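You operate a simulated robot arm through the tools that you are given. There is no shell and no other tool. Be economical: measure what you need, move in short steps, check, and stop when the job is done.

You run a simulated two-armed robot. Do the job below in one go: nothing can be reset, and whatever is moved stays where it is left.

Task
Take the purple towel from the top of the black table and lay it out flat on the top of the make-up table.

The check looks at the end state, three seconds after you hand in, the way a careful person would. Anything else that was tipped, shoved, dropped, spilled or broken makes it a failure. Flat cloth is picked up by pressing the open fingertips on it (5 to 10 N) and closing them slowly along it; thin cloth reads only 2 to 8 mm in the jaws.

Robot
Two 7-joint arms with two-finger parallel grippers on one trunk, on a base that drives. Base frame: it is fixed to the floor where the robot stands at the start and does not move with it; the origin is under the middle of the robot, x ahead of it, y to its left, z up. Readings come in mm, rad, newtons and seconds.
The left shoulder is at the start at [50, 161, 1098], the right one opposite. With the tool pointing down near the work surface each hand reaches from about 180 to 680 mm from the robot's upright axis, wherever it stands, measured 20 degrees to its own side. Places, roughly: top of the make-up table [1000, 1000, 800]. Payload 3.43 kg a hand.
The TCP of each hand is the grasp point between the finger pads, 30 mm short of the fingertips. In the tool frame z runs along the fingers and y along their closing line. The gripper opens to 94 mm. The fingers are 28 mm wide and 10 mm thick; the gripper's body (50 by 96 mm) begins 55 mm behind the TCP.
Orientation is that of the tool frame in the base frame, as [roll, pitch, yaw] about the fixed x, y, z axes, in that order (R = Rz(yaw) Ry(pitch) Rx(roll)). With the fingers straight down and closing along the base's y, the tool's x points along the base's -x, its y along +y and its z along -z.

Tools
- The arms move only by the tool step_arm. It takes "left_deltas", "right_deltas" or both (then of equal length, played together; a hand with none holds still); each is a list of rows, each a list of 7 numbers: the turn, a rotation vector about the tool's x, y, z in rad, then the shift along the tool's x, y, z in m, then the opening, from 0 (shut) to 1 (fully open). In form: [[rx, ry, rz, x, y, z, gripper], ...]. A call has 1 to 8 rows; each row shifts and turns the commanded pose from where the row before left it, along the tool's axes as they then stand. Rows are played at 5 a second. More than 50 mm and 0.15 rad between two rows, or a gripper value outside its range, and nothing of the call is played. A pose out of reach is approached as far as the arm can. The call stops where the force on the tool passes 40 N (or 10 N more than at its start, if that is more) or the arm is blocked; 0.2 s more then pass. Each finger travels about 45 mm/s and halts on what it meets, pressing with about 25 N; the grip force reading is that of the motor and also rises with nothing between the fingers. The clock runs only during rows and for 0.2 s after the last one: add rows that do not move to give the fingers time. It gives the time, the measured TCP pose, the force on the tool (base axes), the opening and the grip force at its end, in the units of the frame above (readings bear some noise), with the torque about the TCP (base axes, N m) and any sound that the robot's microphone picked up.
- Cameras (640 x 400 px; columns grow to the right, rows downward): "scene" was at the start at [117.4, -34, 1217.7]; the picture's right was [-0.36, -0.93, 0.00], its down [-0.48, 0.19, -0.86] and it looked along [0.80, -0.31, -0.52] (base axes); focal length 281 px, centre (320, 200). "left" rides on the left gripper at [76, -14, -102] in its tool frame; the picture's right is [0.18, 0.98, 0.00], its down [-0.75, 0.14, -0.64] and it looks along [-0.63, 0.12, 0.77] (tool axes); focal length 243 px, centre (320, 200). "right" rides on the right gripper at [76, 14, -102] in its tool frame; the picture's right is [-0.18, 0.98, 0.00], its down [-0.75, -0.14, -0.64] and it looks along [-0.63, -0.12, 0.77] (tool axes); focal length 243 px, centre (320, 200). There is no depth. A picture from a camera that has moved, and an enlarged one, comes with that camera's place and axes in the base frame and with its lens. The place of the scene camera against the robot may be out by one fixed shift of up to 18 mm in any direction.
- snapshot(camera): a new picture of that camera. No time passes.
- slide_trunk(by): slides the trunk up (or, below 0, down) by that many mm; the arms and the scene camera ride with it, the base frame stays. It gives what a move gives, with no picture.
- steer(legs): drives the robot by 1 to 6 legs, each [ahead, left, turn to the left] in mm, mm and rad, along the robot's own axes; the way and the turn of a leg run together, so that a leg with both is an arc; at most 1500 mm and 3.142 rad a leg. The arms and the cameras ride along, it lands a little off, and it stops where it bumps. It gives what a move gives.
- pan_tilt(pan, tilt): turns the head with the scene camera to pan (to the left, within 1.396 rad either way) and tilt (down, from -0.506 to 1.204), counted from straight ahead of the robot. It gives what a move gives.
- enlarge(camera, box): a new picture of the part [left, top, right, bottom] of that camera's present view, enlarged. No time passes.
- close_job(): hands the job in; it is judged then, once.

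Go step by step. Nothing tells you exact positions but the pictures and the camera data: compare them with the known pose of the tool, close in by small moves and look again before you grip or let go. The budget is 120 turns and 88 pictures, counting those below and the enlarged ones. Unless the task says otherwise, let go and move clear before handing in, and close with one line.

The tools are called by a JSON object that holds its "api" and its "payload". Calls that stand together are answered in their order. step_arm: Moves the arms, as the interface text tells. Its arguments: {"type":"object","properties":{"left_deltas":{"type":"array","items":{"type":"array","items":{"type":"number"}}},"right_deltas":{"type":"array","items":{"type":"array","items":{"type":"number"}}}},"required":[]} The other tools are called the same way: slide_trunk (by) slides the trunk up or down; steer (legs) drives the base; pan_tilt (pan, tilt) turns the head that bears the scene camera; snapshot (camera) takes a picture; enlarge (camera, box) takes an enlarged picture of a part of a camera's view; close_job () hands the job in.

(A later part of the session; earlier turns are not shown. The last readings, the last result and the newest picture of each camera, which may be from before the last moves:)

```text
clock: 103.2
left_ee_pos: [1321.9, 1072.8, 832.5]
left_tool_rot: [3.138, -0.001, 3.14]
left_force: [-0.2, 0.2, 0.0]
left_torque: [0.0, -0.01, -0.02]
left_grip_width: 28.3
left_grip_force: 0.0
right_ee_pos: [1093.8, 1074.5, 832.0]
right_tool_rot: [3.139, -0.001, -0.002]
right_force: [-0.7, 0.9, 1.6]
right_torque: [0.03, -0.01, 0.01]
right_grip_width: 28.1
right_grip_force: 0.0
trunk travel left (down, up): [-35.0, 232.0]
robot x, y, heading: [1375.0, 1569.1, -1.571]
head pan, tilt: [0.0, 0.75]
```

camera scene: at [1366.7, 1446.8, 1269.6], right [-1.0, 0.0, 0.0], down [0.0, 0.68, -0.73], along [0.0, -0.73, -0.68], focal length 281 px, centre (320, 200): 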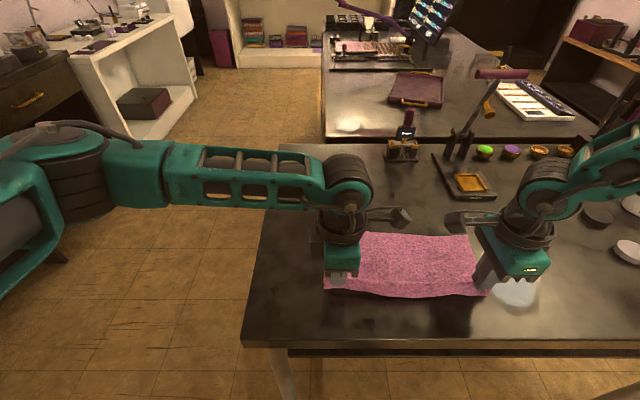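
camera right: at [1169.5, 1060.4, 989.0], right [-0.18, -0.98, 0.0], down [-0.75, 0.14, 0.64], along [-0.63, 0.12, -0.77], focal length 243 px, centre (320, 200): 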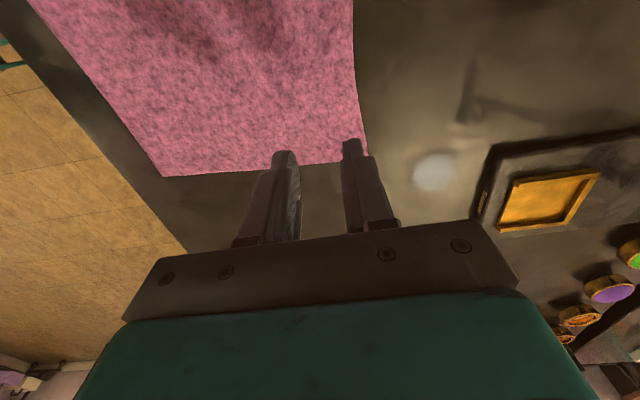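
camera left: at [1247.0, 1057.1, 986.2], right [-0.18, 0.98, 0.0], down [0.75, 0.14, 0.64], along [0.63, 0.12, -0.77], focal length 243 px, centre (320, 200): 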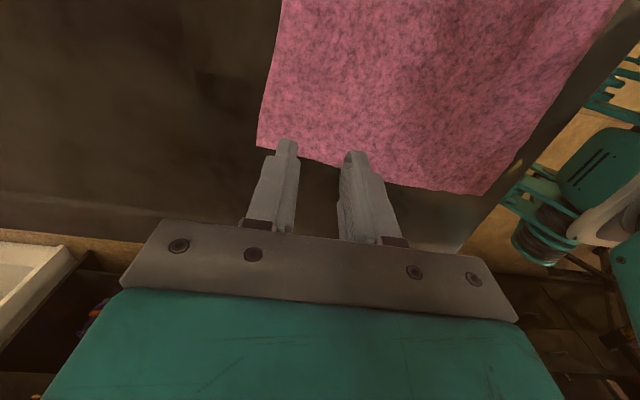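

{"api": "step_arm", "payload": {"left_deltas": [[0, 0, 0, 0, 0, 0.0014, 0.3], [0, 0, 0, 0, 0, 0, 0.3]], "right_deltas": [[0, 0, 0, 0, 0, 0.0006, 0.3], [0, 0, 0, 0, 0, 0, 0.3]]}}

```text
clock: 103.8
left_ee_pos: [1322.2, 1072.5, 832.2]
left_tool_rot: [3.138, 0.0, 3.139]
left_force: [-0.4, 0.0, 1.5]
left_torque: [-0.01, 0.01, -0.02]
left_grip_width: 28.4
left_grip_force: 0.0
right_ee_pos: [1094.3, 1075.0, 831.0]
right_tool_rot: [3.138, -0.001, 0.001]
right_force: [-1.1, -0.6, 7.0]
right_torque: [-0.08, 0.01, -0.03]
right_grip_width: 28.3
right_grip_force: 0.1
trunk travel left (down, up): [-35.0, 232.0]
robot x, y, heading: [1371.8, 1571.4, -1.568]
head pan, tilt: [0.0, 0.75]
```

Right presses 7 N, left only touches; I add a little on the left and drag both slowly away by about 20 mm first.

{"api": "step_arm", "payload": {"left_deltas": [[0, 0, 0, 0, 0, 0.0006, 0.3], [0, 0, 0, 0, 0, 0, 0.3], [0, 0, 0, 0, -0.005, 0, 0.3], [0, 0, 0, 0, -0.005, 0, 0.3], [0, 0, 0, 0, -0.005, 0, 0.3], [0, 0, 0, 0, -0.005, 0, 0.3]], "right_deltas": [[0, 0, 0, 0, 0, 0.0001, 0.3], [0, 0, 0, 0, 0, 0, 0.3], [0, 0, 0, 0, 0.005, 0, 0.3], [0, 0, 0, 0, 0.005, 0, 0.3], [0, 0, 0, 0, 0.005, 0, 0.3], [0, 0, 0, 0, 0.005, 0, 0.3]]}}

{"api": "snapshot", "payload": {"camera": "scene"}}

{"api": "snapshot", "payload": {"camera": "right"}}

```text
clock: 105.2
left_ee_pos: [1324.1, 1051.8, 830.8]
left_tool_rot: [3.14, 0.001, 3.138]
left_force: [-0.8, 2.2, 6.0]
left_torque: [-0.03, 0.07, -0.04]
left_grip_width: 27.8
left_grip_force: 0.1
right_ee_pos: [1093.2, 1055.8, 831.3]
right_tool_rot: [3.141, 0.0, -0.001]
right_force: [0.7, 0.5, 0.2]
right_torque: [0.01, -0.03, 0.06]
right_grip_width: 28.2
right_grip_force: 0.1
trunk travel left (down, up): [-35.0, 232.0]
robot x, y, heading: [1374.5, 1568.9, -1.571]
head pan, tilt: [0.0, 0.75]
```

```text
39 pictures are left
camera scene: at [1366.7, 1447.4, 1109.7], right [-1.0, 0.0, 0.0], down [0.0, 0.68, -0.73], along [0.0, -0.73, -0.68], focal length 281 px, centre (320, 200)
```

scene: 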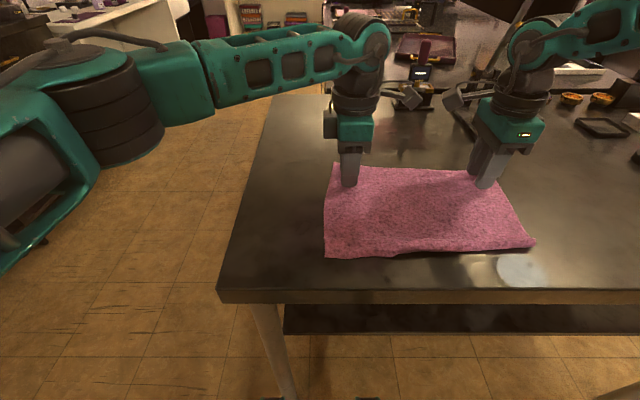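

```text
38 pictures are left
camera right: at [1168.9, 1041.1, 934.7], right [-0.18, -0.98, 0.0], down [-0.75, 0.14, 0.64], along [-0.63, 0.12, -0.77], focal length 243 px, centre (320, 200)
```

right: 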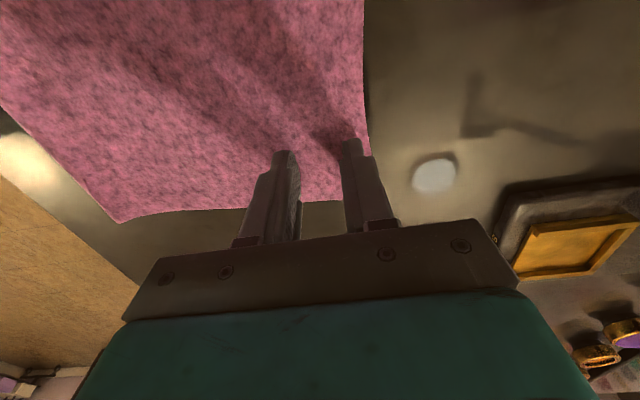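

The drag works: the near edge moved about 20 mm. I press the right hand a bit more and drag on.

{"api": "step_arm", "payload": {"left_deltas": [[0, 0, 0, 0, 0, 0, 0.3], [0, 0, 0, 0, -0.005, 0, 0.3], [0, 0, 0, 0, -0.005, 0, 0.3], [0, 0, 0, 0, -0.005, 0, 0.3], [0, 0, 0, 0, -0.005, 0, 0.3], [0, 0, 0, 0, -0.005, 0, 0.3]], "right_deltas": [[0, 0, 0, 0, 0, 0.0008, 0.3], [0, 0, 0, 0, 0.005, 0.0001, 0.3], [0, 0, 0, 0, 0.005, 0, 0.3], [0, 0, 0, 0, 0.005, 0.0001, 0.3], [0, 0, 0, 0, 0.005, 0, 0.3], [0, 0, 0, 0, 0.005, 0, 0.3]]}}

{"api": "enlarge", "payload": {"camera": "scene", "box": [300, 130, 556, 290]}}

```text
clock: 106.6
left_ee_pos: [1323.4, 1027.0, 831.8]
left_tool_rot: [3.14, -0.001, 3.139]
left_force: [-1.1, 1.7, 9.1]
left_torque: [-0.02, 0.02, -0.03]
left_grip_width: 27.4
left_grip_force: 0.0
right_ee_pos: [1094.2, 1030.7, 832.9]
right_tool_rot: [3.139, -0.002, 0.002]
right_force: [-0.3, -0.6, -0.5]
right_torque: [0.0, 0.03, -0.02]
right_grip_width: 28.1
right_grip_force: 0.0
trunk travel left (down, up): [-35.0, 232.0]
robot x, y, heading: [1374.0, 1572.1, -1.564]
head pan, tilt: [0.0, 0.75]
```

```text
2.50 times, centred on (428, 210) of scene
camera zoom: at [1366.7, 1447.6, 1109.7], right [-1.0, 0.0, 0.0], down [0.0, 0.68, -0.73], along [0.0, -0.73, -0.68], focal length 703 px, centre (50, 175)
```

zoom: 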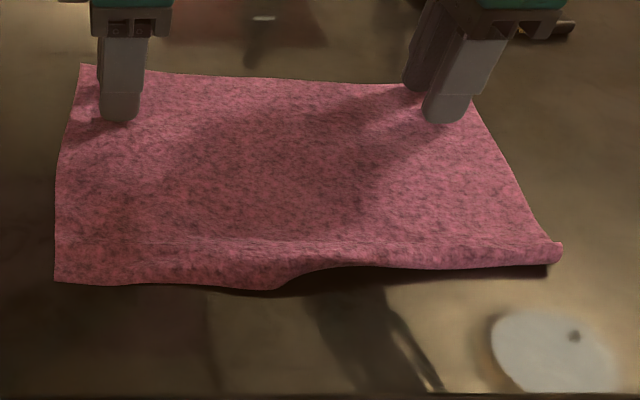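

The tuck has unrolled from the left up to the middle; only the right part is still curled, as the right hand lost contact. I press the right hand down again.

{"api": "step_arm", "payload": {"right_deltas": [[0, 0, 0, 0, 0, 0.0012, 0.3], [0, 0, 0, 0, 0, 0, 0.3]]}}

{"api": "step_arm", "payload": {"right_deltas": [[0, 0, 0, 0, 0, 0.0006, 0.3], [0, 0, 0, 0, 0, 0, 0.3]]}}

```text
clock: 107.2
left_ee_pos: [1325.4, 1026.9, 830.4]
left_tool_rot: [3.141, 0.001, 3.139]
left_force: [-0.3, 1.7, 7.8]
left_torque: [-0.06, -0.03, 0.02]
left_grip_width: 27.8
left_grip_force: 0.0
right_ee_pos: [1093.7, 1030.0, 831.5]
right_tool_rot: [3.139, -0.002, -0.001]
right_force: [-0.5, -0.1, 1.7]
right_torque: [-0.02, -0.01, 0.05]
right_grip_width: 28.4
right_grip_force: 0.1
trunk travel left (down, up): [-35.0, 232.0]
robot x, y, heading: [1371.7, 1567.0, -1.566]
head pan, tilt: [0.0, 0.75]
```

```text
clock: 107.8
left_ee_pos: [1323.3, 1027.6, 830.0]
left_tool_rot: [3.141, 0.001, 3.14]
left_force: [-1.0, -0.6, 7.6]
left_torque: [-0.08, 0.03, 0.0]
left_grip_width: 27.9
left_grip_force: 0.0
right_ee_pos: [1094.2, 1030.5, 832.6]
right_tool_rot: [3.137, -0.002, 0.0]
right_force: [0.8, -1.0, 6.6]
right_torque: [-0.09, -0.01, 0.0]
right_grip_width: 28.2
right_grip_force: 0.1
trunk travel left (down, up): [-35.0, 232.0]
robot x, y, heading: [1376.7, 1574.0, -1.568]
head pan, tilt: [0.0, 0.75]
```

{"api": "step_arm", "payload": {"left_deltas": [[0, 0, 0, 0, -0.002, 0, 0.3], [0, 0, 0, 0, -0.002, 0, 0.3], [0, 0, 0, 0, -0.002, 0, 0.3], [0, 0, 0, 0, -0.002, 0, 0.3], [0, 0, 0, 0, -0.002, 0, 0.3], [0, 0, 0, 0, 0, 0, 0.3]], "right_deltas": [[0, 0, 0, 0, 0.0045, 0.0003, 0.3], [0, 0, 0, 0, 0.0045, 0.0003, 0.3], [0, 0, 0, 0, 0.0045, 0.0003, 0.3], [0, 0, 0, 0, 0.0045, 0.0003, 0.3], [0, 0, 0, 0, 0.0045, 0.0003, 0.3], [0, 0, 0, 0, 0, 0, 0.3]]}}

{"api": "enlarge", "payload": {"camera": "scene", "box": [300, 130, 556, 290]}}

```text
clock: 109.2
left_ee_pos: [1321.0, 1017.7, 832.2]
left_tool_rot: [3.14, -0.001, 3.139]
left_force: [0.5, 0.2, 2.0]
left_torque: [0.01, -0.04, -0.03]
left_grip_width: 28.3
left_grip_force: 0.1
right_ee_pos: [1095.3, 1009.4, 831.9]
right_tool_rot: [3.138, -0.001, 0.0]
right_force: [0.1, 2.7, 13.5]
right_torque: [0.0, 0.03, 0.04]
right_grip_width: 27.8
right_grip_force: 0.0
trunk travel left (down, up): [-35.0, 232.0]
robot x, y, heading: [1373.1, 1576.2, -1.565]
head pan, tilt: [0.0, 0.75]
```

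```text
2.50 times, centred on (428, 210) of scene
camera zoom: at [1367.3, 1448.2, 1109.8], right [-1.0, 0.0, 0.0], down [0.0, 0.68, -0.73], along [0.0, -0.73, -0.68], focal length 703 px, centre (50, 175)
```

zoom: 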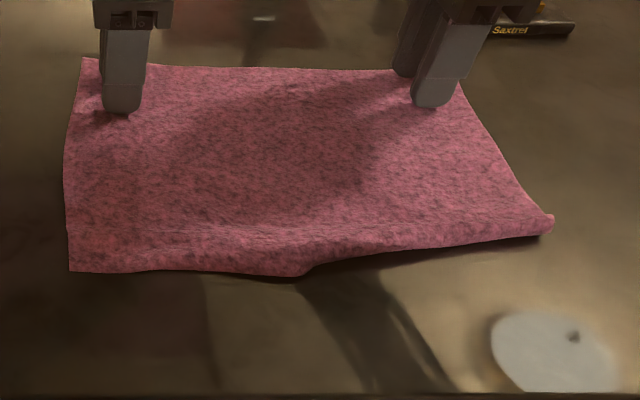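

The right third is still curled under. I lift the right hand and reposition it about 38 mm inside that curled edge to pinch and lift it so the flap can fall open; the left hand keeps the towel anchored.

{"api": "step_arm", "payload": {"right_deltas": [[0, 0, 0, 0, 0, -0.02, 0.3], [0, 0, 0, 0, 0, -0.02, 0.3], [0, 0, 0, 0.005, -0.042, 0, 0.3], [0, 0, 0, 0.005, -0.042, 0, 0.3], [0, 0, 0, 0, -0.042, 0, 0.3], [0, 0, 0, 0, 0, 0.015, 0.3]]}}

{"api": "snapshot", "payload": {"camera": "right"}}

{"api": "enlarge", "payload": {"camera": "scene", "box": [300, 130, 556, 290]}}

```text
clock: 110.6
left_ee_pos: [1321.3, 1017.6, 830.2]
left_tool_rot: [3.14, 0.0, 3.14]
left_force: [-0.2, 1.1, 9.0]
left_torque: [-0.1, 0.0, -0.01]
left_grip_width: 27.9
left_grip_force: 0.0
right_ee_pos: [1105.1, 1132.8, 852.4]
right_tool_rot: [3.139, -0.003, -0.002]
right_force: [0.0, 0.3, 0.1]
right_torque: [-0.04, -0.02, 0.01]
right_grip_width: 28.3
right_grip_force: 0.1
trunk travel left (down, up): [-35.0, 232.0]
robot x, y, heading: [1376.9, 1570.4, -1.572]
head pan, tilt: [0.0, 0.75]
```

```text
35 pictures are left
camera right: at [1181.1, 1118.2, 955.8], right [-0.18, -0.98, 0.0], down [-0.76, 0.14, 0.64], along [-0.63, 0.12, -0.77], focal length 243 px, centre (320, 200)
```

right: 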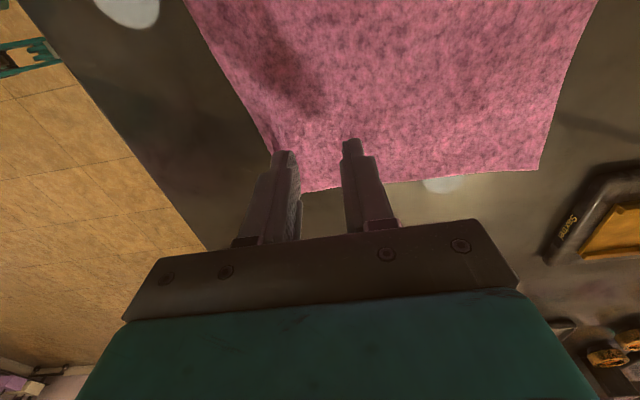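

```text
2.50 times, centred on (428, 210) of scene
camera zoom: at [1366.8, 1447.6, 1109.8], right [-1.0, 0.0, 0.0], down [0.0, 0.68, -0.73], along [0.0, -0.73, -0.68], focal length 703 px, centre (50, 175)
```

zoom: 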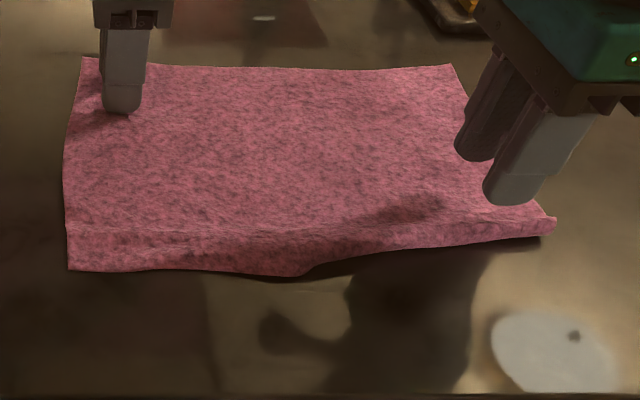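

{"api": "step_arm", "payload": {"right_deltas": [[0, 0, 0, 0, 0.006, 0.01, 0.3], [0, 0, 0, 0, 0, 0.0085, 0.3], [0, 0, 0, 0, 0, 0, 0.3]]}}

{"api": "step_arm", "payload": {"right_deltas": [[0, 0, 0, 0, 0, 0.001, 0.3], [0, 0, 0, 0, 0, 0, 0.3]]}}

{"api": "step_arm", "payload": {"right_deltas": [[0, 0, 0, 0, 0, 0.0008, 0.3], [0, 0, 0, 0, 0, 0, 0.3]]}}

```text
clock: 111.4
left_ee_pos: [1322.0, 1016.9, 831.2]
left_tool_rot: [3.141, -0.001, 3.139]
left_force: [-0.7, 0.8, 9.5]
left_torque: [-0.06, -0.02, 0.0]
left_grip_width: 28.0
left_grip_force: 0.0
right_ee_pos: [1102.0, 1129.2, 832.3]
right_tool_rot: [3.139, -0.001, 0.0]
right_force: [0.9, -0.4, -0.4]
right_torque: [-0.01, 0.01, 0.0]
right_grip_width: 28.2
right_grip_force: 0.0
trunk travel left (down, up): [-35.0, 232.0]
robot x, y, heading: [1375.6, 1572.2, -1.571]
head pan, tilt: [0.0, 0.75]
```

```text
clock: 112.0
left_ee_pos: [1322.5, 1017.6, 831.4]
left_tool_rot: [3.14, 0.0, 3.139]
left_force: [0.1, 0.5, 10.4]
left_torque: [-0.09, -0.02, -0.01]
left_grip_width: 27.8
left_grip_force: 0.0
right_ee_pos: [1102.7, 1128.3, 833.4]
right_tool_rot: [3.139, -0.003, 0.0]
right_force: [0.2, 0.1, 1.2]
right_torque: [0.02, 0.0, 0.02]
right_grip_width: 28.3
right_grip_force: 0.1
trunk travel left (down, up): [-35.0, 232.0]
robot x, y, heading: [1371.6, 1570.5, -1.568]
head pan, tilt: [0.0, 0.75]
```

```text
clock: 112.6
left_ee_pos: [1322.3, 1019.3, 832.0]
left_tool_rot: [3.139, 0.0, 3.141]
left_force: [-1.0, -0.1, 9.5]
left_torque: [-0.14, -0.02, -0.04]
left_grip_width: 28.0
left_grip_force: 0.1
right_ee_pos: [1103.3, 1128.1, 832.8]
right_tool_rot: [3.139, -0.001, 0.002]
right_force: [-0.5, 0.2, 2.0]
right_torque: [0.05, -0.01, -0.01]
right_grip_width: 28.7
right_grip_force: 0.1
trunk travel left (down, up): [-35.0, 232.0]
robot x, y, heading: [1375.3, 1571.4, -1.566]
head pan, tilt: [0.0, 0.75]
```

Add a bit more pressure, close slowly and lift 65 mm.

{"api": "step_arm", "payload": {"right_deltas": [[0, 0, 0, 0, 0, 0.0006, 0.3], [0, 0, 0, 0, 0, 0, 0.26], [0, 0, 0, 0, 0, 0, 0.22], [0, 0, 0, 0, 0, 0, 0.18], [0, 0, 0, 0, 0, 0, 0.13], [0, 0, 0, 0, 0, 0, 0.08], [0, 0, 0, 0, 0, 0, 0.03], [0, 0, 0, 0, 0, 0, 0]]}}

{"api": "step_arm", "payload": {"right_deltas": [[0, 0, 0, 0, 0, 0, 0], [0, 0, 0, 0, 0, -0.01, 0], [0, 0, 0, 0, 0, -0.02, 0], [0, 0, 0, 0, 0, -0.02, 0], [0, 0, 0, 0, 0, -0.015, 0], [0, 0, 0, 0, 0, 0, 0]]}}

{"api": "enlarge", "payload": {"camera": "scene", "box": [300, 130, 556, 290]}}

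{"api": "snapshot", "payload": {"camera": "right"}}

```text
clock: 114.4
left_ee_pos: [1321.9, 1017.1, 831.6]
left_tool_rot: [3.141, 0.0, 3.14]
left_force: [-1.4, -0.5, 8.6]
left_torque: [-0.12, -0.01, -0.02]
left_grip_width: 27.8
left_grip_force: 0.1
right_ee_pos: [1103.0, 1128.5, 833.5]
right_tool_rot: [3.141, 0.0, -0.002]
right_force: [0.4, 1.2, 2.1]
right_torque: [-0.02, -0.04, -0.01]
right_grip_width: 0.0
right_grip_force: 25.2
trunk travel left (down, up): [-35.0, 232.0]
robot x, y, heading: [1371.5, 1571.7, -1.575]
head pan, tilt: [0.0, 0.75]
```

```text
clock: 115.8
left_ee_pos: [1320.8, 1016.4, 830.9]
left_tool_rot: [3.137, 0.002, 3.141]
left_force: [-0.3, 0.4, 9.3]
left_torque: [-0.08, -0.02, 0.02]
left_grip_width: 27.9
left_grip_force: 0.2
right_ee_pos: [1104.4, 1125.4, 897.6]
right_tool_rot: [3.14, -0.003, 0.002]
right_force: [-0.2, 1.1, 0.8]
right_torque: [0.04, 0.02, 0.02]
right_grip_width: 0.0
right_grip_force: 24.8
trunk travel left (down, up): [-35.0, 232.0]
robot x, y, heading: [1371.6, 1569.8, -1.57]
head pan, tilt: [0.0, 0.75]
```

```text
2.50 times, centred on (428, 210) of scene
camera zoom: at [1366.7, 1447.7, 1109.8], right [-1.0, 0.0, 0.0], down [0.0, 0.68, -0.73], along [0.0, -0.73, -0.68], focal length 703 px, centre (50, 175)
```

zoom: 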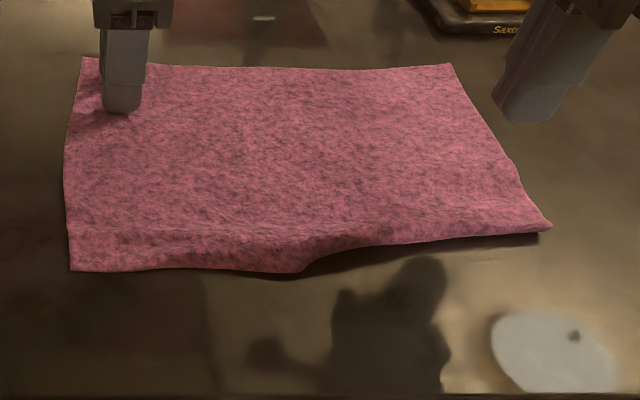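

```text
32 pictures are left
camera right: at [1180.1, 1112.0, 1000.2], right [-0.18, -0.98, 0.0], down [-0.75, 0.14, 0.64], along [-0.63, 0.12, -0.77], focal length 243 px, centre (320, 200)
```

right: 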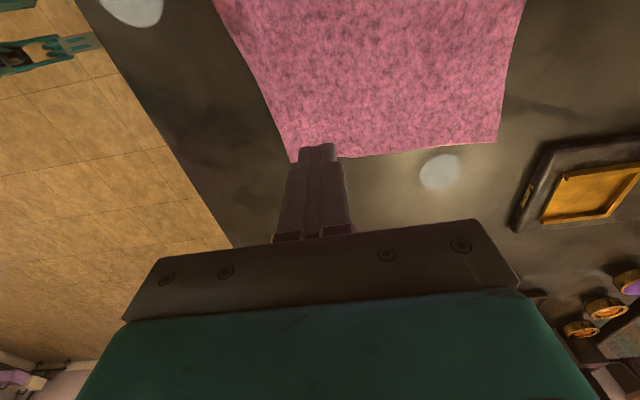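

The pinch slipped (too little pressure). I retry with about 8 N.

{"api": "step_arm", "payload": {"right_deltas": [[0, 0, 0, 0, 0, 0.02, 0.3], [0, 0, 0, 0, 0, 0.02, 0.3], [0, 0, 0, 0, 0, 0.02, 0.3], [0, 0, 0, 0, 0, 0.0045, 0.3], [0, 0, 0, 0, 0, 0.0012, 0.3], [0, 0, 0, 0, 0, 0, 0.3]]}}

```text
clock: 117.2
left_ee_pos: [1321.5, 1018.5, 830.2]
left_tool_rot: [3.14, 0.0, 3.141]
left_force: [-1.3, -0.4, 8.4]
left_torque: [-0.1, 0.01, -0.05]
left_grip_width: 28.2
left_grip_force: 0.1
right_ee_pos: [1102.8, 1130.0, 832.9]
right_tool_rot: [3.139, -0.002, 0.0]
right_force: [1.3, -0.4, 7.5]
right_torque: [0.12, 0.0, -0.01]
right_grip_width: 27.7
right_grip_force: 0.1
trunk travel left (down, up): [-35.0, 232.0]
robot x, y, heading: [1374.2, 1571.6, -1.568]
head pan, tilt: [0.0, 0.75]
```

{"api": "step_arm", "payload": {"right_deltas": [[0, 0, 0, 0, 0, 0.0001, 0.27], [0, 0, 0, 0, 0, 0.0001, 0.24], [0, 0, 0, 0, 0, 0, 0.2], [0, 0, 0, 0, 0, 0, 0.16], [0, 0, 0, 0, 0, 0, 0.12], [0, 0, 0, 0, 0, 0, 0.08], [0, 0, 0, 0, 0, 0, 0.03], [0, 0, 0, 0, 0, 0, 0]]}}

{"api": "enlarge", "payload": {"camera": "right", "box": [160, 60, 480, 260]}}

```text
clock: 119.0
left_ee_pos: [1322.5, 1017.8, 831.3]
left_tool_rot: [3.139, 0.0, 3.139]
left_force: [-1.1, -0.5, 3.0]
left_torque: [-0.02, 0.02, -0.01]
left_grip_width: 28.0
left_grip_force: 0.0
right_ee_pos: [1103.9, 1128.6, 832.1]
right_tool_rot: [3.138, -0.002, 0.0]
right_force: [-0.2, 2.5, 15.3]
right_torque: [0.1, 0.05, 0.01]
right_grip_width: 0.0
right_grip_force: 25.4
trunk travel left (down, up): [-35.0, 232.0]
robot x, y, heading: [1371.7, 1571.7, -1.571]
head pan, tilt: [0.0, 0.75]
```

```text
2.00 times, centred on (320, 160) of right
camera zoom: at [1180.3, 1114.0, 934.9], right [-0.18, -0.98, 0.0], down [-0.75, 0.14, 0.64], along [-0.63, 0.12, -0.77], focal length 485 px, centre (320, 280)
```

zoom: 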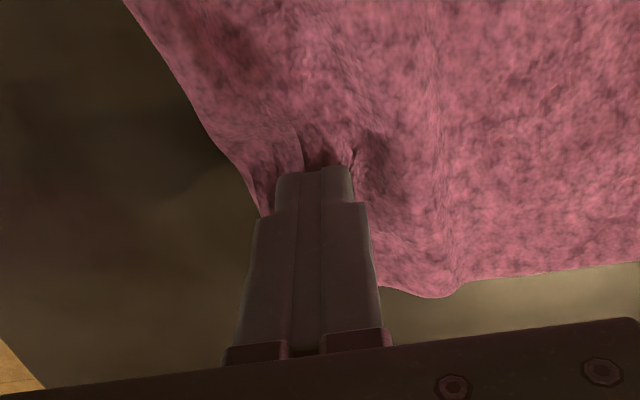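

No cloth in the jaws again. I lift off and look at the state.

{"api": "step_arm", "payload": {"right_deltas": [[0, 0, 0, 0, 0, -0.02, 0], [0, 0, 0, 0, 0, -0.03, 0], [0, 0, 0, 0, 0, -0.03, 0.3], [0, 0, 0, 0, 0, 0, 0.3]]}}

{"api": "enlarge", "payload": {"camera": "scene", "box": [300, 130, 556, 290]}}

{"api": "enlarge", "payload": {"camera": "right", "box": [160, 0, 560, 250]}}

```text
clock: 120.0
left_ee_pos: [1321.7, 1017.0, 830.9]
left_tool_rot: [3.14, 0.002, 3.139]
left_force: [0.2, 0.6, 9.0]
left_torque: [-0.07, 0.0, 0.01]
left_grip_width: 27.7
left_grip_force: 0.1
right_ee_pos: [1103.3, 1129.8, 912.1]
right_tool_rot: [3.141, 0.0, 0.0]
right_force: [1.1, 0.6, 0.2]
right_torque: [-0.02, -0.04, -0.04]
right_grip_width: 28.3
right_grip_force: 0.0
trunk travel left (down, up): [-35.0, 232.0]
robot x, y, heading: [1373.7, 1572.1, -1.567]
head pan, tilt: [0.0, 0.75]
```

```text
2.50 times, centred on (428, 210) of scene
camera zoom: at [1366.8, 1447.5, 1109.8], right [-1.0, 0.0, 0.0], down [0.0, 0.68, -0.73], along [0.0, -0.73, -0.68], focal length 703 px, centre (50, 175)
```

zoom: 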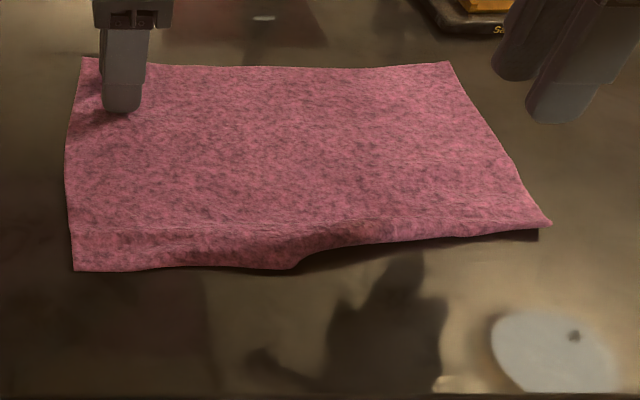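

```text
1.60 times, centred on (360, 125) of right
camera zoom: at [1180.7, 1113.8, 1014.3], right [-0.18, -0.98, 0.0], down [-0.75, 0.14, 0.64], along [-0.63, 0.12, -0.77], focal length 388 px, centre (256, 320)
```

zoom: 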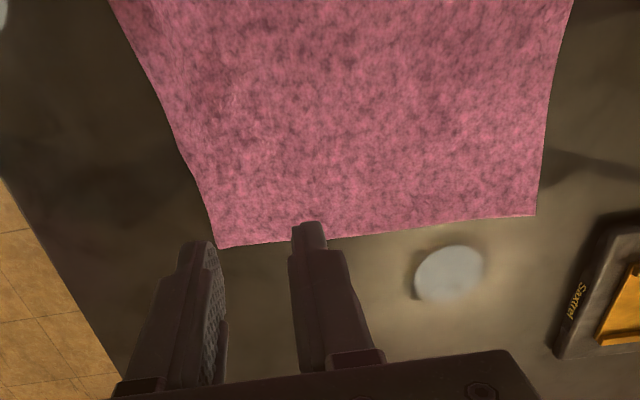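

The tuck on the right remains. I try a pinch further inside, where the cloth is single, with both fingers evenly loaded.

{"api": "step_arm", "payload": {"right_deltas": [[0, 0, 0, 0.008, 0.018, 0.02, 0.32], [0, 0, 0, 0.007, 0, 0.02, 0.32], [0, 0, 0, 0, 0, 0.02, 0.32], [0, 0, 0, 0, 0, 0.0185, 0.32], [0, 0, 0, 0, 0, 0, 0.32]]}}

{"api": "step_arm", "payload": {"right_deltas": [[0, 0, 0, 0, 0, 0.0012, 0.32], [0, 0, 0, 0, 0, 0, 0.32]]}}

{"api": "step_arm", "payload": {"right_deltas": [[0, 0, 0, 0, 0, 0.0007, 0.32], [0, 0, 0, 0, 0, 0, 0.32]]}}

```text
clock: 121.2
left_ee_pos: [1321.7, 1016.9, 830.9]
left_tool_rot: [3.141, -0.001, 3.14]
left_force: [0.5, 0.0, 10.2]
left_torque: [-0.11, -0.02, 0.02]
left_grip_width: 28.2
left_grip_force: 0.1
right_ee_pos: [1118.6, 1109.8, 836.0]
right_tool_rot: [3.14, -0.004, 0.0]
right_force: [-0.7, 0.1, -0.8]
right_torque: [-0.03, 0.05, -0.04]
right_grip_width: 30.2
right_grip_force: 0.1
trunk travel left (down, up): [-35.0, 232.0]
robot x, y, heading: [1372.5, 1575.2, -1.572]
head pan, tilt: [0.0, 0.75]
```

```text
clock: 121.8
left_ee_pos: [1322.0, 1016.4, 831.3]
left_tool_rot: [3.141, 0.0, 3.14]
left_force: [-0.2, -0.1, 10.2]
left_torque: [-0.08, -0.04, -0.01]
left_grip_width: 28.2
left_grip_force: 0.0
right_ee_pos: [1119.2, 1112.0, 833.6]
right_tool_rot: [3.141, -0.002, 0.001]
right_force: [0.7, -0.1, 0.4]
right_torque: [0.0, -0.05, 0.04]
right_grip_width: 29.9
right_grip_force: 0.1
trunk travel left (down, up): [-35.0, 232.0]
robot x, y, heading: [1372.4, 1573.9, -1.567]
head pan, tilt: [0.0, 0.75]
```

```text
clock: 122.4
left_ee_pos: [1321.9, 1017.0, 831.4]
left_tool_rot: [3.14, 0.0, 3.141]
left_force: [0.6, -0.2, 9.7]
left_torque: [-0.14, -0.03, 0.01]
left_grip_width: 28.2
left_grip_force: 0.0
right_ee_pos: [1118.9, 1110.8, 832.8]
right_tool_rot: [3.14, -0.001, 0.0]
right_force: [-1.8, 0.3, 0.0]
right_torque: [0.04, -0.03, 0.0]
right_grip_width: 29.8
right_grip_force: 0.7
trunk travel left (down, up): [-35.0, 232.0]
robot x, y, heading: [1370.9, 1570.3, -1.562]
head pan, tilt: [0.0, 0.75]
```

{"api": "step_arm", "payload": {"right_deltas": [[0, 0, 0, 0, 0, 0.0011, 0.32], [0, 0, 0, 0, 0, 0, 0.32]]}}

{"api": "step_arm", "payload": {"right_deltas": [[0, 0, 0, 0, 0, 0.0004, 0.32], [0, 0, 0, 0, 0, 0, 0.32]]}}

```text
clock: 123.0
left_ee_pos: [1321.7, 1018.5, 830.8]
left_tool_rot: [3.139, 0.001, 3.14]
left_force: [-0.4, -1.2, 6.9]
left_torque: [-0.11, -0.02, 0.02]
left_grip_width: 28.2
left_grip_force: 0.0
right_ee_pos: [1118.4, 1110.9, 831.1]
right_tool_rot: [3.138, -0.002, 0.0]
right_force: [0.3, 1.2, 10.0]
right_torque: [0.25, 0.08, 0.02]
right_grip_width: 30.5
right_grip_force: 0.3
trunk travel left (down, up): [-35.0, 232.0]
robot x, y, heading: [1374.5, 1570.4, -1.57]
head pan, tilt: [0.0, 0.75]
```

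```text
clock: 123.6
left_ee_pos: [1321.3, 1018.9, 831.8]
left_tool_rot: [3.14, -0.001, 3.141]
left_force: [-0.2, 0.3, 3.1]
left_torque: [-0.04, -0.02, 0.01]
left_grip_width: 28.2
left_grip_force: 0.0
right_ee_pos: [1118.5, 1110.6, 831.8]
right_tool_rot: [3.136, -0.001, 0.0]
right_force: [2.0, 1.9, 22.8]
right_torque: [0.63, 0.08, -0.04]
right_grip_width: 31.2
right_grip_force: 1.1
trunk travel left (down, up): [-35.0, 232.0]
robot x, y, heading: [1368.4, 1570.9, -1.569]
head pan, tilt: [0.0, 0.75]
```

All the load is on the robot-side finger. I ease off, tilt slightly so both fingertips bear, and close.

{"api": "step_arm", "payload": {"right_deltas": [[0.04, 0, 0, 0, 0, -0.001, 0.32], [0, 0, 0, 0, 0, 0, 0.32]]}}

```text
clock: 124.2
left_ee_pos: [1322.7, 1018.3, 831.6]
left_tool_rot: [3.139, -0.001, -3.141]
left_force: [-0.5, 0.7, 2.8]
left_torque: [-0.04, -0.03, -0.03]
left_grip_width: 28.0
left_grip_force: 0.1
right_ee_pos: [1117.7, 1111.2, 831.6]
right_tool_rot: [-3.105, -0.003, 0.001]
right_force: [2.8, -1.6, 19.3]
right_torque: [-0.55, -0.07, 0.12]
right_grip_width: 31.2
right_grip_force: 0.5
trunk travel left (down, up): [-35.0, 232.0]
robot x, y, heading: [1369.3, 1573.3, -1.569]
head pan, tilt: [0.0, 0.75]
```

{"api": "step_arm", "payload": {"right_deltas": [[-0.02, 0, 0, 0, 0, -0.0006, 0.32], [0, 0, 0, 0, 0, 0, 0.32]]}}

```text
clock: 124.8
left_ee_pos: [1322.9, 1018.5, 832.5]
left_tool_rot: [3.139, 0.0, 3.139]
left_force: [0.8, 0.3, 2.7]
left_torque: [-0.02, -0.03, 0.04]
left_grip_width: 28.1
left_grip_force: 0.0
right_ee_pos: [1118.9, 1111.2, 832.9]
right_tool_rot: [-3.123, -0.001, 0.0]
right_force: [2.8, -1.8, 14.3]
right_torque: [-0.17, -0.01, 0.03]
right_grip_width: 30.7
right_grip_force: 0.0
trunk travel left (down, up): [-35.0, 232.0]
robot x, y, heading: [1374.1, 1570.6, -1.57]
head pan, tilt: [0.0, 0.75]
```

{"api": "step_arm", "payload": {"right_deltas": [[-0.004, 0, 0, 0, 0, -0.0003, 0.32], [0, 0, 0, 0, 0, 0, 0.28], [0, 0, 0, 0, 0, 0, 0.24], [0, 0, 0, 0, 0, 0, 0.2], [0, 0, 0, 0, 0, 0, 0.15], [0, 0, 0, 0, 0, 0, 0.1], [0, 0, 0, 0, 0, 0, 0.05], [0, 0, 0, 0, 0, 0, 0]]}}

{"api": "enlarge", "payload": {"camera": "right", "box": [160, 60, 480, 260]}}

```text
clock: 126.6
left_ee_pos: [1322.8, 1018.1, 831.9]
left_tool_rot: [3.139, 0.0, 3.139]
left_force: [0.5, 0.9, 4.0]
left_torque: [-0.03, 0.02, -0.02]
left_grip_width: 28.2
left_grip_force: 0.1
right_ee_pos: [1117.6, 1112.1, 831.3]
right_tool_rot: [-3.127, -0.001, 0.0]
right_force: [-0.1, 1.7, 8.5]
right_torque: [0.17, 0.03, 0.0]
right_grip_width: 2.1
right_grip_force: 25.2
trunk travel left (down, up): [-35.0, 232.0]
robot x, y, heading: [1375.2, 1570.5, -1.565]
head pan, tilt: [0.0, 0.75]
```

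```text
2.00 times, centred on (320, 160) of right
camera zoom: at [1195.1, 1094.5, 934.3], right [-0.18, -0.98, -0.01], down [-0.75, 0.13, 0.64], along [-0.63, 0.13, -0.77], focal length 485 px, centre (320, 280)
```

zoom: 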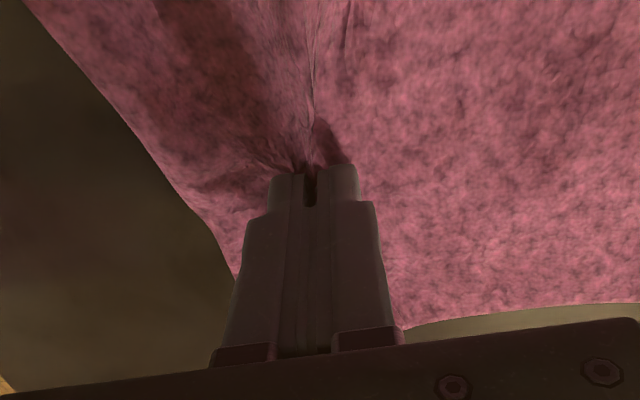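

Cloth is held (2.1 mm). I lift about 80 mm so the flap falls free.

{"api": "step_arm", "payload": {"right_deltas": [[0, 0, 0, 0, 0, -0.015, 0], [0, 0, 0, 0, 0, -0.015, 0], [0, 0, 0, 0, 0, -0.015, 0], [0, 0, 0, 0, 0, -0.015, 0], [0, 0, 0, 0, 0, -0.015, 0], [0, 0, 0, 0, 0, -0.01, 0], [0, 0, 0, 0, 0, 0, 0]]}}

{"api": "enlarge", "payload": {"camera": "scene", "box": [300, 100, 556, 260]}}

{"api": "snapshot", "payload": {"camera": "right"}}

```text
clock: 128.2
left_ee_pos: [1321.3, 1018.1, 831.7]
left_tool_rot: [3.137, 0.001, 3.137]
left_force: [-1.1, 0.6, 10.2]
left_torque: [-0.01, 0.05, 0.03]
left_grip_width: 28.2
left_grip_force: 0.2
right_ee_pos: [1119.0, 1109.6, 916.2]
right_tool_rot: [-3.126, -0.001, -0.001]
right_force: [2.2, -0.1, -1.8]
right_torque: [-0.04, -0.04, -0.03]
right_grip_width: 2.0
right_grip_force: 25.7
trunk travel left (down, up): [-35.0, 232.0]
robot x, y, heading: [1374.5, 1572.4, -1.567]
head pan, tilt: [0.0, 0.75]
```

```text
2.50 times, centred on (428, 180) of scene
camera zoom: at [1366.9, 1447.5, 1109.7], right [-1.0, 0.0, 0.0], down [0.0, 0.68, -0.73], along [0.0, -0.73, -0.68], focal length 703 px, centre (50, 250)
```

zoom: 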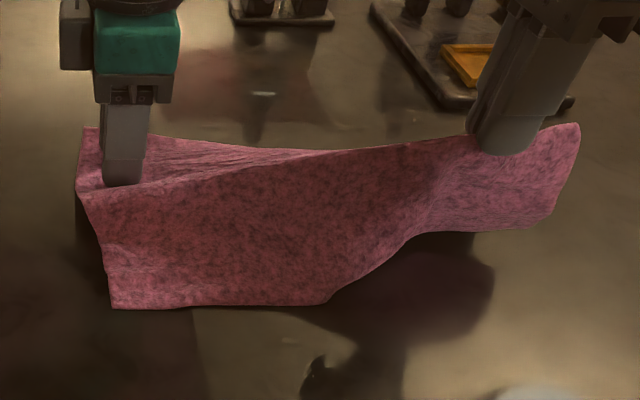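

```text
26 pictures are left
camera right: at [1195.4, 1093.2, 1019.3], right [-0.18, -0.98, -0.01], down [-0.76, 0.13, 0.64], along [-0.63, 0.13, -0.77], focal length 243 px, centre (320, 200)
```

right: 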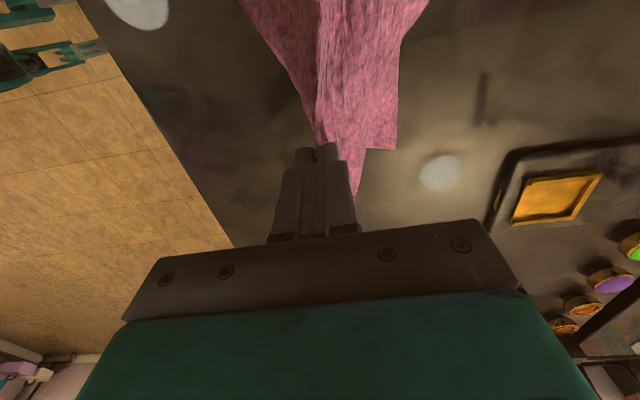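

The flap now hangs free at the right. I carry it toward me, touch its hem down there, then lower while moving away so that the flap lies outward.

{"api": "step_arm", "payload": {"right_deltas": [[0, 0, 0, 0, -0.012, 0, 0], [0, 0, 0, 0, -0.012, 0, 0], [0, 0, 0, 0, -0.012, 0, 0], [0, 0, 0, 0, -0.012, 0, 0], [0, 0, 0, 0, -0.012, 0, 0], [0, 0, 0, 0, -0.01, 0, 0], [0, 0, 0, 0, 0, 0.012, 0], [0, 0, 0, 0, 0, 0.01, 0]]}}

{"api": "enlarge", "payload": {"camera": "scene", "box": [300, 100, 556, 260]}}

{"api": "snapshot", "payload": {"camera": "right"}}

```text
clock: 130.0
left_ee_pos: [1322.9, 1018.5, 831.6]
left_tool_rot: [3.139, 0.001, -3.142]
left_force: [-5.8, 4.9, 13.3]
left_torque: [0.06, 0.19, -0.06]
left_grip_width: 27.2
left_grip_force: 0.1
right_ee_pos: [1116.6, 1179.1, 894.8]
right_tool_rot: [-3.129, -0.001, 0.0]
right_force: [3.6, -2.1, -1.6]
right_torque: [-0.1, -0.08, -0.05]
right_grip_width: 2.2
right_grip_force: 25.0
trunk travel left (down, up): [-35.0, 232.0]
robot x, y, heading: [1373.9, 1570.7, -1.569]
head pan, tilt: [0.0, 0.75]
```

```text
2.50 times, centred on (428, 180) of scene
camera zoom: at [1366.6, 1447.9, 1109.8], right [-1.0, 0.0, 0.0], down [0.0, 0.68, -0.73], along [0.0, -0.73, -0.68], focal length 703 px, centre (50, 250)
```

zoom: 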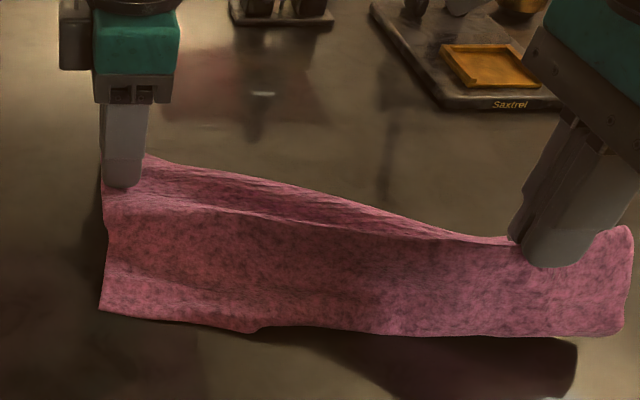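

```text
24 pictures are left
camera right: at [1193.5, 1162.3, 998.2], right [-0.18, -0.98, -0.01], down [-0.75, 0.13, 0.64], along [-0.63, 0.13, -0.77], focal length 243 px, centre (320, 200)
```

right: 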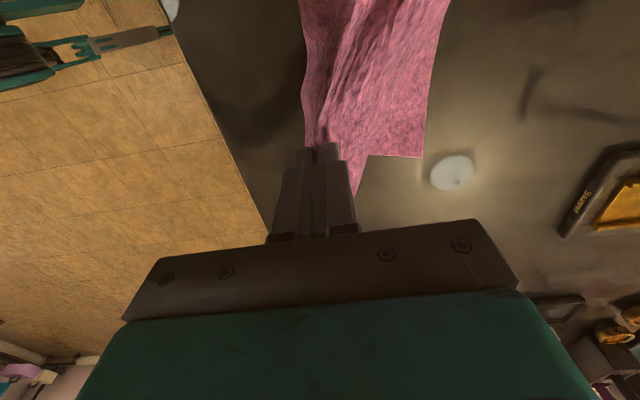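

The flap hangs full length with its hem about at the table. Now I lower along an arc away from me.

{"api": "step_arm", "payload": {"right_deltas": [[0, 0, 0, 0, 0.01, 0.004, 0], [0, 0, 0, 0, 0.01, 0.004, 0], [0, 0, 0, 0, 0.012, 0.008, 0], [0, 0, 0, 0, 0.01, 0.009, 0], [0, 0, 0, 0, 0.006, 0.009, 0], [0, 0, 0, 0, 0.005, 0.009, 0], [0, 0, 0, 0, 0.003, 0.009, 0], [0, 0, 0, 0, 0, 0.005, 0]]}}

{"api": "enlarge", "payload": {"camera": "scene", "box": [300, 100, 556, 260]}}

```text
clock: 131.8
left_ee_pos: [1322.6, 1016.8, 831.2]
left_tool_rot: [3.14, 0.001, 3.14]
left_force: [0.3, -1.0, 12.1]
left_torque: [-0.1, -0.06, 0.04]
left_grip_width: 27.3
left_grip_force: 0.1
right_ee_pos: [1116.4, 1123.1, 838.1]
right_tool_rot: [-3.129, -0.001, 0.0]
right_force: [-0.1, 0.9, 0.4]
right_torque: [0.02, 0.0, -0.01]
right_grip_width: 2.3
right_grip_force: 25.3
trunk travel left (down, up): [-35.0, 232.0]
robot x, y, heading: [1372.4, 1570.6, -1.568]
head pan, tilt: [0.0, 0.75]
```

```text
2.50 times, centred on (428, 180) of scene
camera zoom: at [1366.9, 1447.8, 1109.8], right [-1.0, 0.0, 0.0], down [0.0, 0.68, -0.73], along [0.0, -0.73, -0.68], focal length 703 px, centre (50, 250)
```

zoom: 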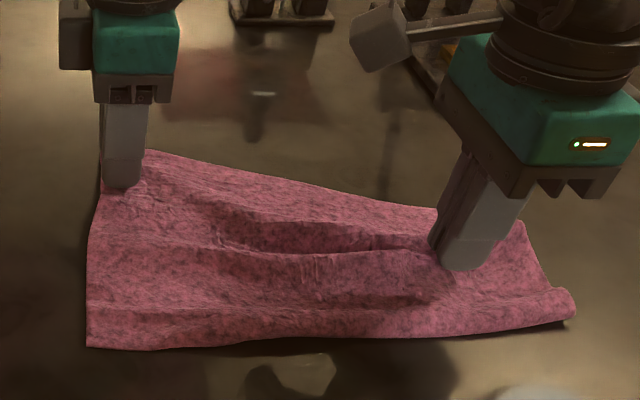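

The near edge is straight now with just a small curl at the right corner, and there is slack behind, as expected. I touch down, spread the pinch and lift.

{"api": "step_arm", "payload": {"right_deltas": [[0, 0, 0, 0, 0, 0.004, 0], [0, 0, 0, 0, 0, 0.0015, 0.02], [0, 0, 0, 0, 0, 0, 0.06], [0, 0, 0, 0, 0, 0, 0.11], [0, 0, 0, 0, 0, 0, 0.16], [0, 0, 0, 0, 0, 0, 0.21], [0, 0, 0, 0, 0, 0, 0.26], [0, 0, 0, 0, 0, 0, 0.3]]}}

{"api": "step_arm", "payload": {"right_deltas": [[0, 0, 0, 0, 0, -0.01, 0.3], [0, 0, 0, 0, 0, -0.03, 0.3], [-0.014, 0, 0, 0, 0, -0.03, 0.3]]}}

{"api": "enlarge", "payload": {"camera": "scene", "box": [300, 100, 556, 260]}}

{"api": "snapshot", "payload": {"camera": "right"}}

```text
clock: 133.6
left_ee_pos: [1322.1, 1016.4, 831.4]
left_tool_rot: [3.139, 0.0, 3.14]
left_force: [2.5, -0.2, 13.3]
left_torque: [-0.14, -0.11, 0.02]
left_grip_width: 27.5
left_grip_force: 0.0
right_ee_pos: [1118.5, 1124.7, 834.5]
right_tool_rot: [-3.128, -0.003, -0.001]
right_force: [-0.4, -0.6, -0.9]
right_torque: [-0.02, -0.02, 0.03]
right_grip_width: 28.2
right_grip_force: 0.0
trunk travel left (down, up): [-35.0, 232.0]
robot x, y, heading: [1370.6, 1572.8, -1.567]
head pan, tilt: [0.0, 0.75]
```

```text
clock: 134.4
left_ee_pos: [1322.2, 1018.1, 830.5]
left_tool_rot: [3.139, 0.0, 3.139]
left_force: [2.5, -1.2, 14.5]
left_torque: [-0.1, -0.12, 0.0]
left_grip_width: 27.7
left_grip_force: 0.0
right_ee_pos: [1119.2, 1121.6, 903.2]
right_tool_rot: [3.141, -0.001, -0.001]
right_force: [1.3, -0.4, -0.9]
right_torque: [0.03, -0.02, 0.0]
right_grip_width: 28.1
right_grip_force: 0.0
trunk travel left (down, up): [-35.0, 232.0]
robot x, y, heading: [1374.8, 1574.8, -1.569]
head pan, tilt: [0.0, 0.75]
```

```text
2.50 times, centred on (428, 180) of scene
camera zoom: at [1366.9, 1447.8, 1109.8], right [-1.0, 0.0, 0.0], down [0.0, 0.68, -0.73], along [0.0, -0.73, -0.68], focal length 703 px, centre (50, 250)
```

zoom: 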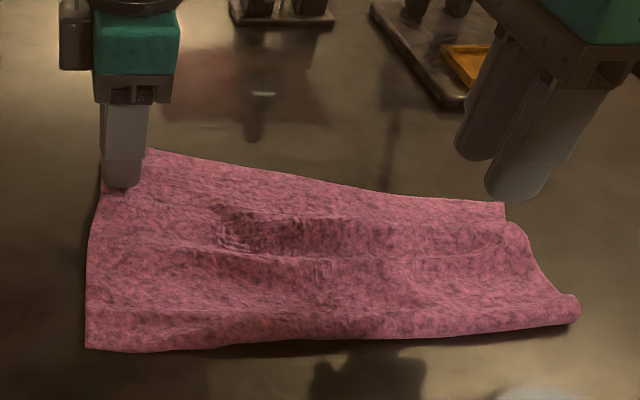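

```text
21 pictures are left
camera right: at [1196.4, 1106.7, 1006.2], right [-0.18, -0.98, 0.0], down [-0.75, 0.14, 0.64], along [-0.63, 0.12, -0.77], focal length 243 px, centre (320, 200)
```

right: 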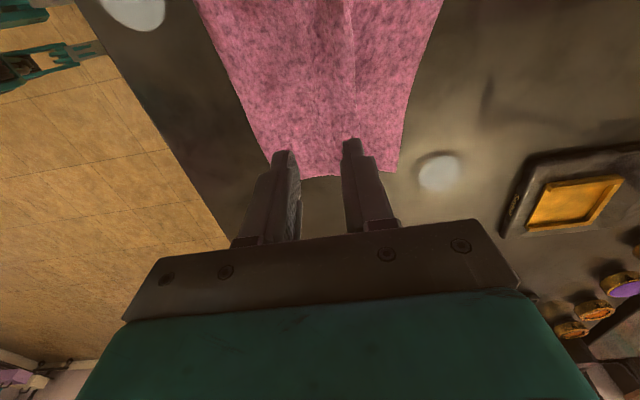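

Now I press near the far right hem and drag it away to take out the slack and roll out the last curl.

{"api": "step_arm", "payload": {"right_deltas": [[0, 0, 0, -0.014, 0.018, 0, 0.3], [0, 0, 0, -0.013, 0.019, 0.02, 0.3], [0, 0, 0, 0, 0, 0.03, 0.3], [0, 0, 0, 0, 0, 0.0185, 0.3], [0, 0, 0, 0, 0, 0, 0.3]]}}

{"api": "step_arm", "payload": {"right_deltas": [[0, 0, 0, 0, 0, 0.0015, 0.3], [0, 0, 0, 0, 0, 0, 0.3]]}}

{"api": "step_arm", "payload": {"right_deltas": [[0, 0, 0, 0, 0, 0.0008, 0.3], [0, 0, 0, 0, 0, 0, 0.3]]}}

```text
clock: 135.6
left_ee_pos: [1322.4, 1017.9, 832.1]
left_tool_rot: [3.139, 0.0, 3.14]
left_force: [1.2, -1.8, 11.8]
left_torque: [-0.11, -0.09, -0.01]
left_grip_width: 28.0
left_grip_force: 0.1
right_ee_pos: [1091.4, 1085.7, 832.7]
right_tool_rot: [3.141, -0.002, 0.0]
right_force: [0.2, -1.2, 4.7]
right_torque: [0.07, 0.03, 0.0]
right_grip_width: 28.1
right_grip_force: 0.0
trunk travel left (down, up): [-35.0, 232.0]
robot x, y, heading: [1372.5, 1568.2, -1.569]
head pan, tilt: [0.0, 0.75]
```

```text
clock: 136.2
left_ee_pos: [1321.2, 1018.8, 832.0]
left_tool_rot: [3.139, 0.0, 3.14]
left_force: [1.4, -1.8, 8.7]
left_torque: [-0.09, -0.01, 0.04]
left_grip_width: 28.2
left_grip_force: 0.0
right_ee_pos: [1091.9, 1085.9, 833.3]
right_tool_rot: [3.14, -0.003, 0.0]
right_force: [-1.5, -0.1, 12.8]
right_torque: [0.25, 0.14, 0.06]
right_grip_width: 28.3
right_grip_force: 0.0
trunk travel left (down, up): [-35.0, 232.0]
robot x, y, heading: [1372.5, 1573.1, -1.571]
head pan, tilt: [0.0, 0.75]
```

```text
clock: 136.8
left_ee_pos: [1322.8, 1018.1, 831.7]
left_tool_rot: [3.139, 0.0, 3.138]
left_force: [0.6, -1.5, 5.5]
left_torque: [-0.08, -0.02, 0.0]
left_grip_width: 28.1
left_grip_force: 0.2
right_ee_pos: [1092.3, 1085.4, 833.2]
right_tool_rot: [3.138, -0.001, 0.001]
right_force: [-3.9, -0.1, 21.5]
right_torque: [0.45, 0.24, 0.08]
right_grip_width: 27.8
right_grip_force: 0.2
trunk travel left (down, up): [-35.0, 232.0]
robot x, y, heading: [1373.6, 1570.9, -1.569]
head pan, tilt: [0.0, 0.75]
```

{"api": "step_arm", "payload": {"right_deltas": [[0, 0, 0, 0, 0, -0.0008, 0.3], [0, 0, 0, 0, 0.006, 0, 0.3], [0, 0, 0, 0, 0.006, 0, 0.3], [0, 0, 0, 0, 0.006, 0.0002, 0.3], [0, 0, 0, 0, 0.006, 0.0002, 0.3], [0, 0, 0, 0, 0.006, 0.0002, 0.3], [0, 0, 0, 0, 0.006, 0.0002, 0.3], [0, 0, 0, 0, 0, 0, 0.3]]}}

{"api": "enlarge", "payload": {"camera": "scene", "box": [300, 100, 556, 260]}}

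```text
clock: 138.6
left_ee_pos: [1322.1, 1017.9, 832.1]
left_tool_rot: [3.139, 0.0, 3.138]
left_force: [0.1, 0.4, 2.7]
left_torque: [-0.03, 0.01, -0.01]
left_grip_width: 28.1
left_grip_force: 0.0
right_ee_pos: [1092.1, 1050.7, 833.6]
right_tool_rot: [3.14, -0.002, 0.0]
right_force: [0.9, 3.8, 17.8]
right_torque: [0.51, 0.15, 0.0]
right_grip_width: 30.4
right_grip_force: 1.9
trunk travel left (down, up): [-35.0, 232.0]
robot x, y, heading: [1369.2, 1566.1, -1.567]
head pan, tilt: [0.0, 0.75]
```

```text
2.50 times, centred on (428, 180) of scene
camera zoom: at [1367.4, 1448.6, 1109.9], right [-1.0, 0.0, 0.0], down [0.0, 0.68, -0.73], along [0.0, -0.73, -0.68], focal length 703 px, centre (50, 250)
```

zoom: 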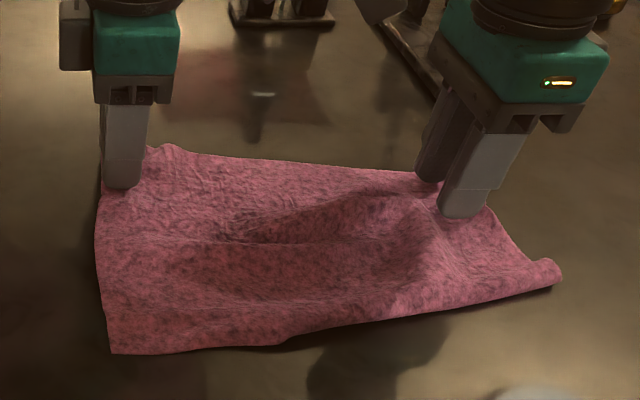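

The right side moves, but the curl trails along. Better plan: both hands now stand right at the far hem, so I pinch there, hang the towel from it, and re-lay it near hem first. First I even out the pressures.

{"api": "step_arm", "payload": {"right_deltas": [[0.02, 0, 0, 0, 0, -0.0012, 0.3], [0, 0, 0, 0, 0, 0, 0.3]]}}

{"api": "enlarge", "payload": {"camera": "left", "box": [160, 60, 480, 260]}}

{"api": "enlarge", "payload": {"camera": "right", "box": [160, 60, 480, 260]}}

```text
clock: 139.2
left_ee_pos: [1322.4, 1017.9, 832.3]
left_tool_rot: [3.14, 0.0, 3.14]
left_force: [-0.1, 1.3, 5.9]
left_torque: [-0.03, -0.02, -0.03]
left_grip_width: 27.9
left_grip_force: 0.0
right_ee_pos: [1092.0, 1051.9, 833.3]
right_tool_rot: [-3.125, -0.001, -0.001]
right_force: [0.8, 0.3, 9.0]
right_torque: [0.18, 0.03, -0.01]
right_grip_width: 28.2
right_grip_force: 0.1
trunk travel left (down, up): [-35.0, 232.0]
robot x, y, heading: [1374.0, 1573.9, -1.567]
head pan, tilt: [0.0, 0.75]
```

```text
2.00 times, centred on (320, 160) of left
camera zoom: at [1246.8, 1002.9, 933.9], right [-0.18, 0.98, 0.0], down [0.75, 0.14, 0.64], along [0.63, 0.12, -0.77], focal length 485 px, centre (320, 280)
```

zoom: 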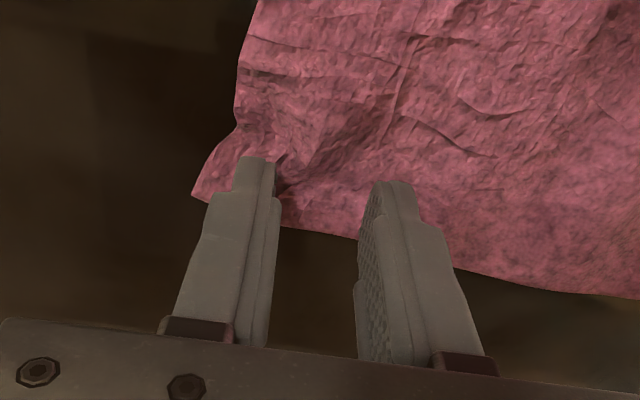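

```text
2.00 times, centred on (320, 160) of right
camera zoom: at [1168.1, 1034.2, 935.0], right [-0.18, -0.98, -0.02], down [-0.75, 0.13, 0.64], along [-0.63, 0.13, -0.77], focal length 485 px, centre (320, 280)
```

zoom: 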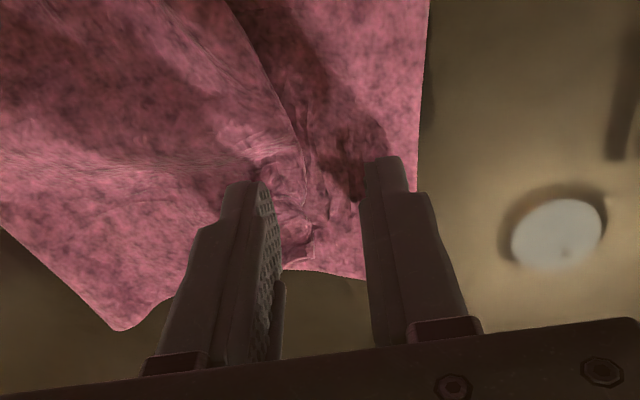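

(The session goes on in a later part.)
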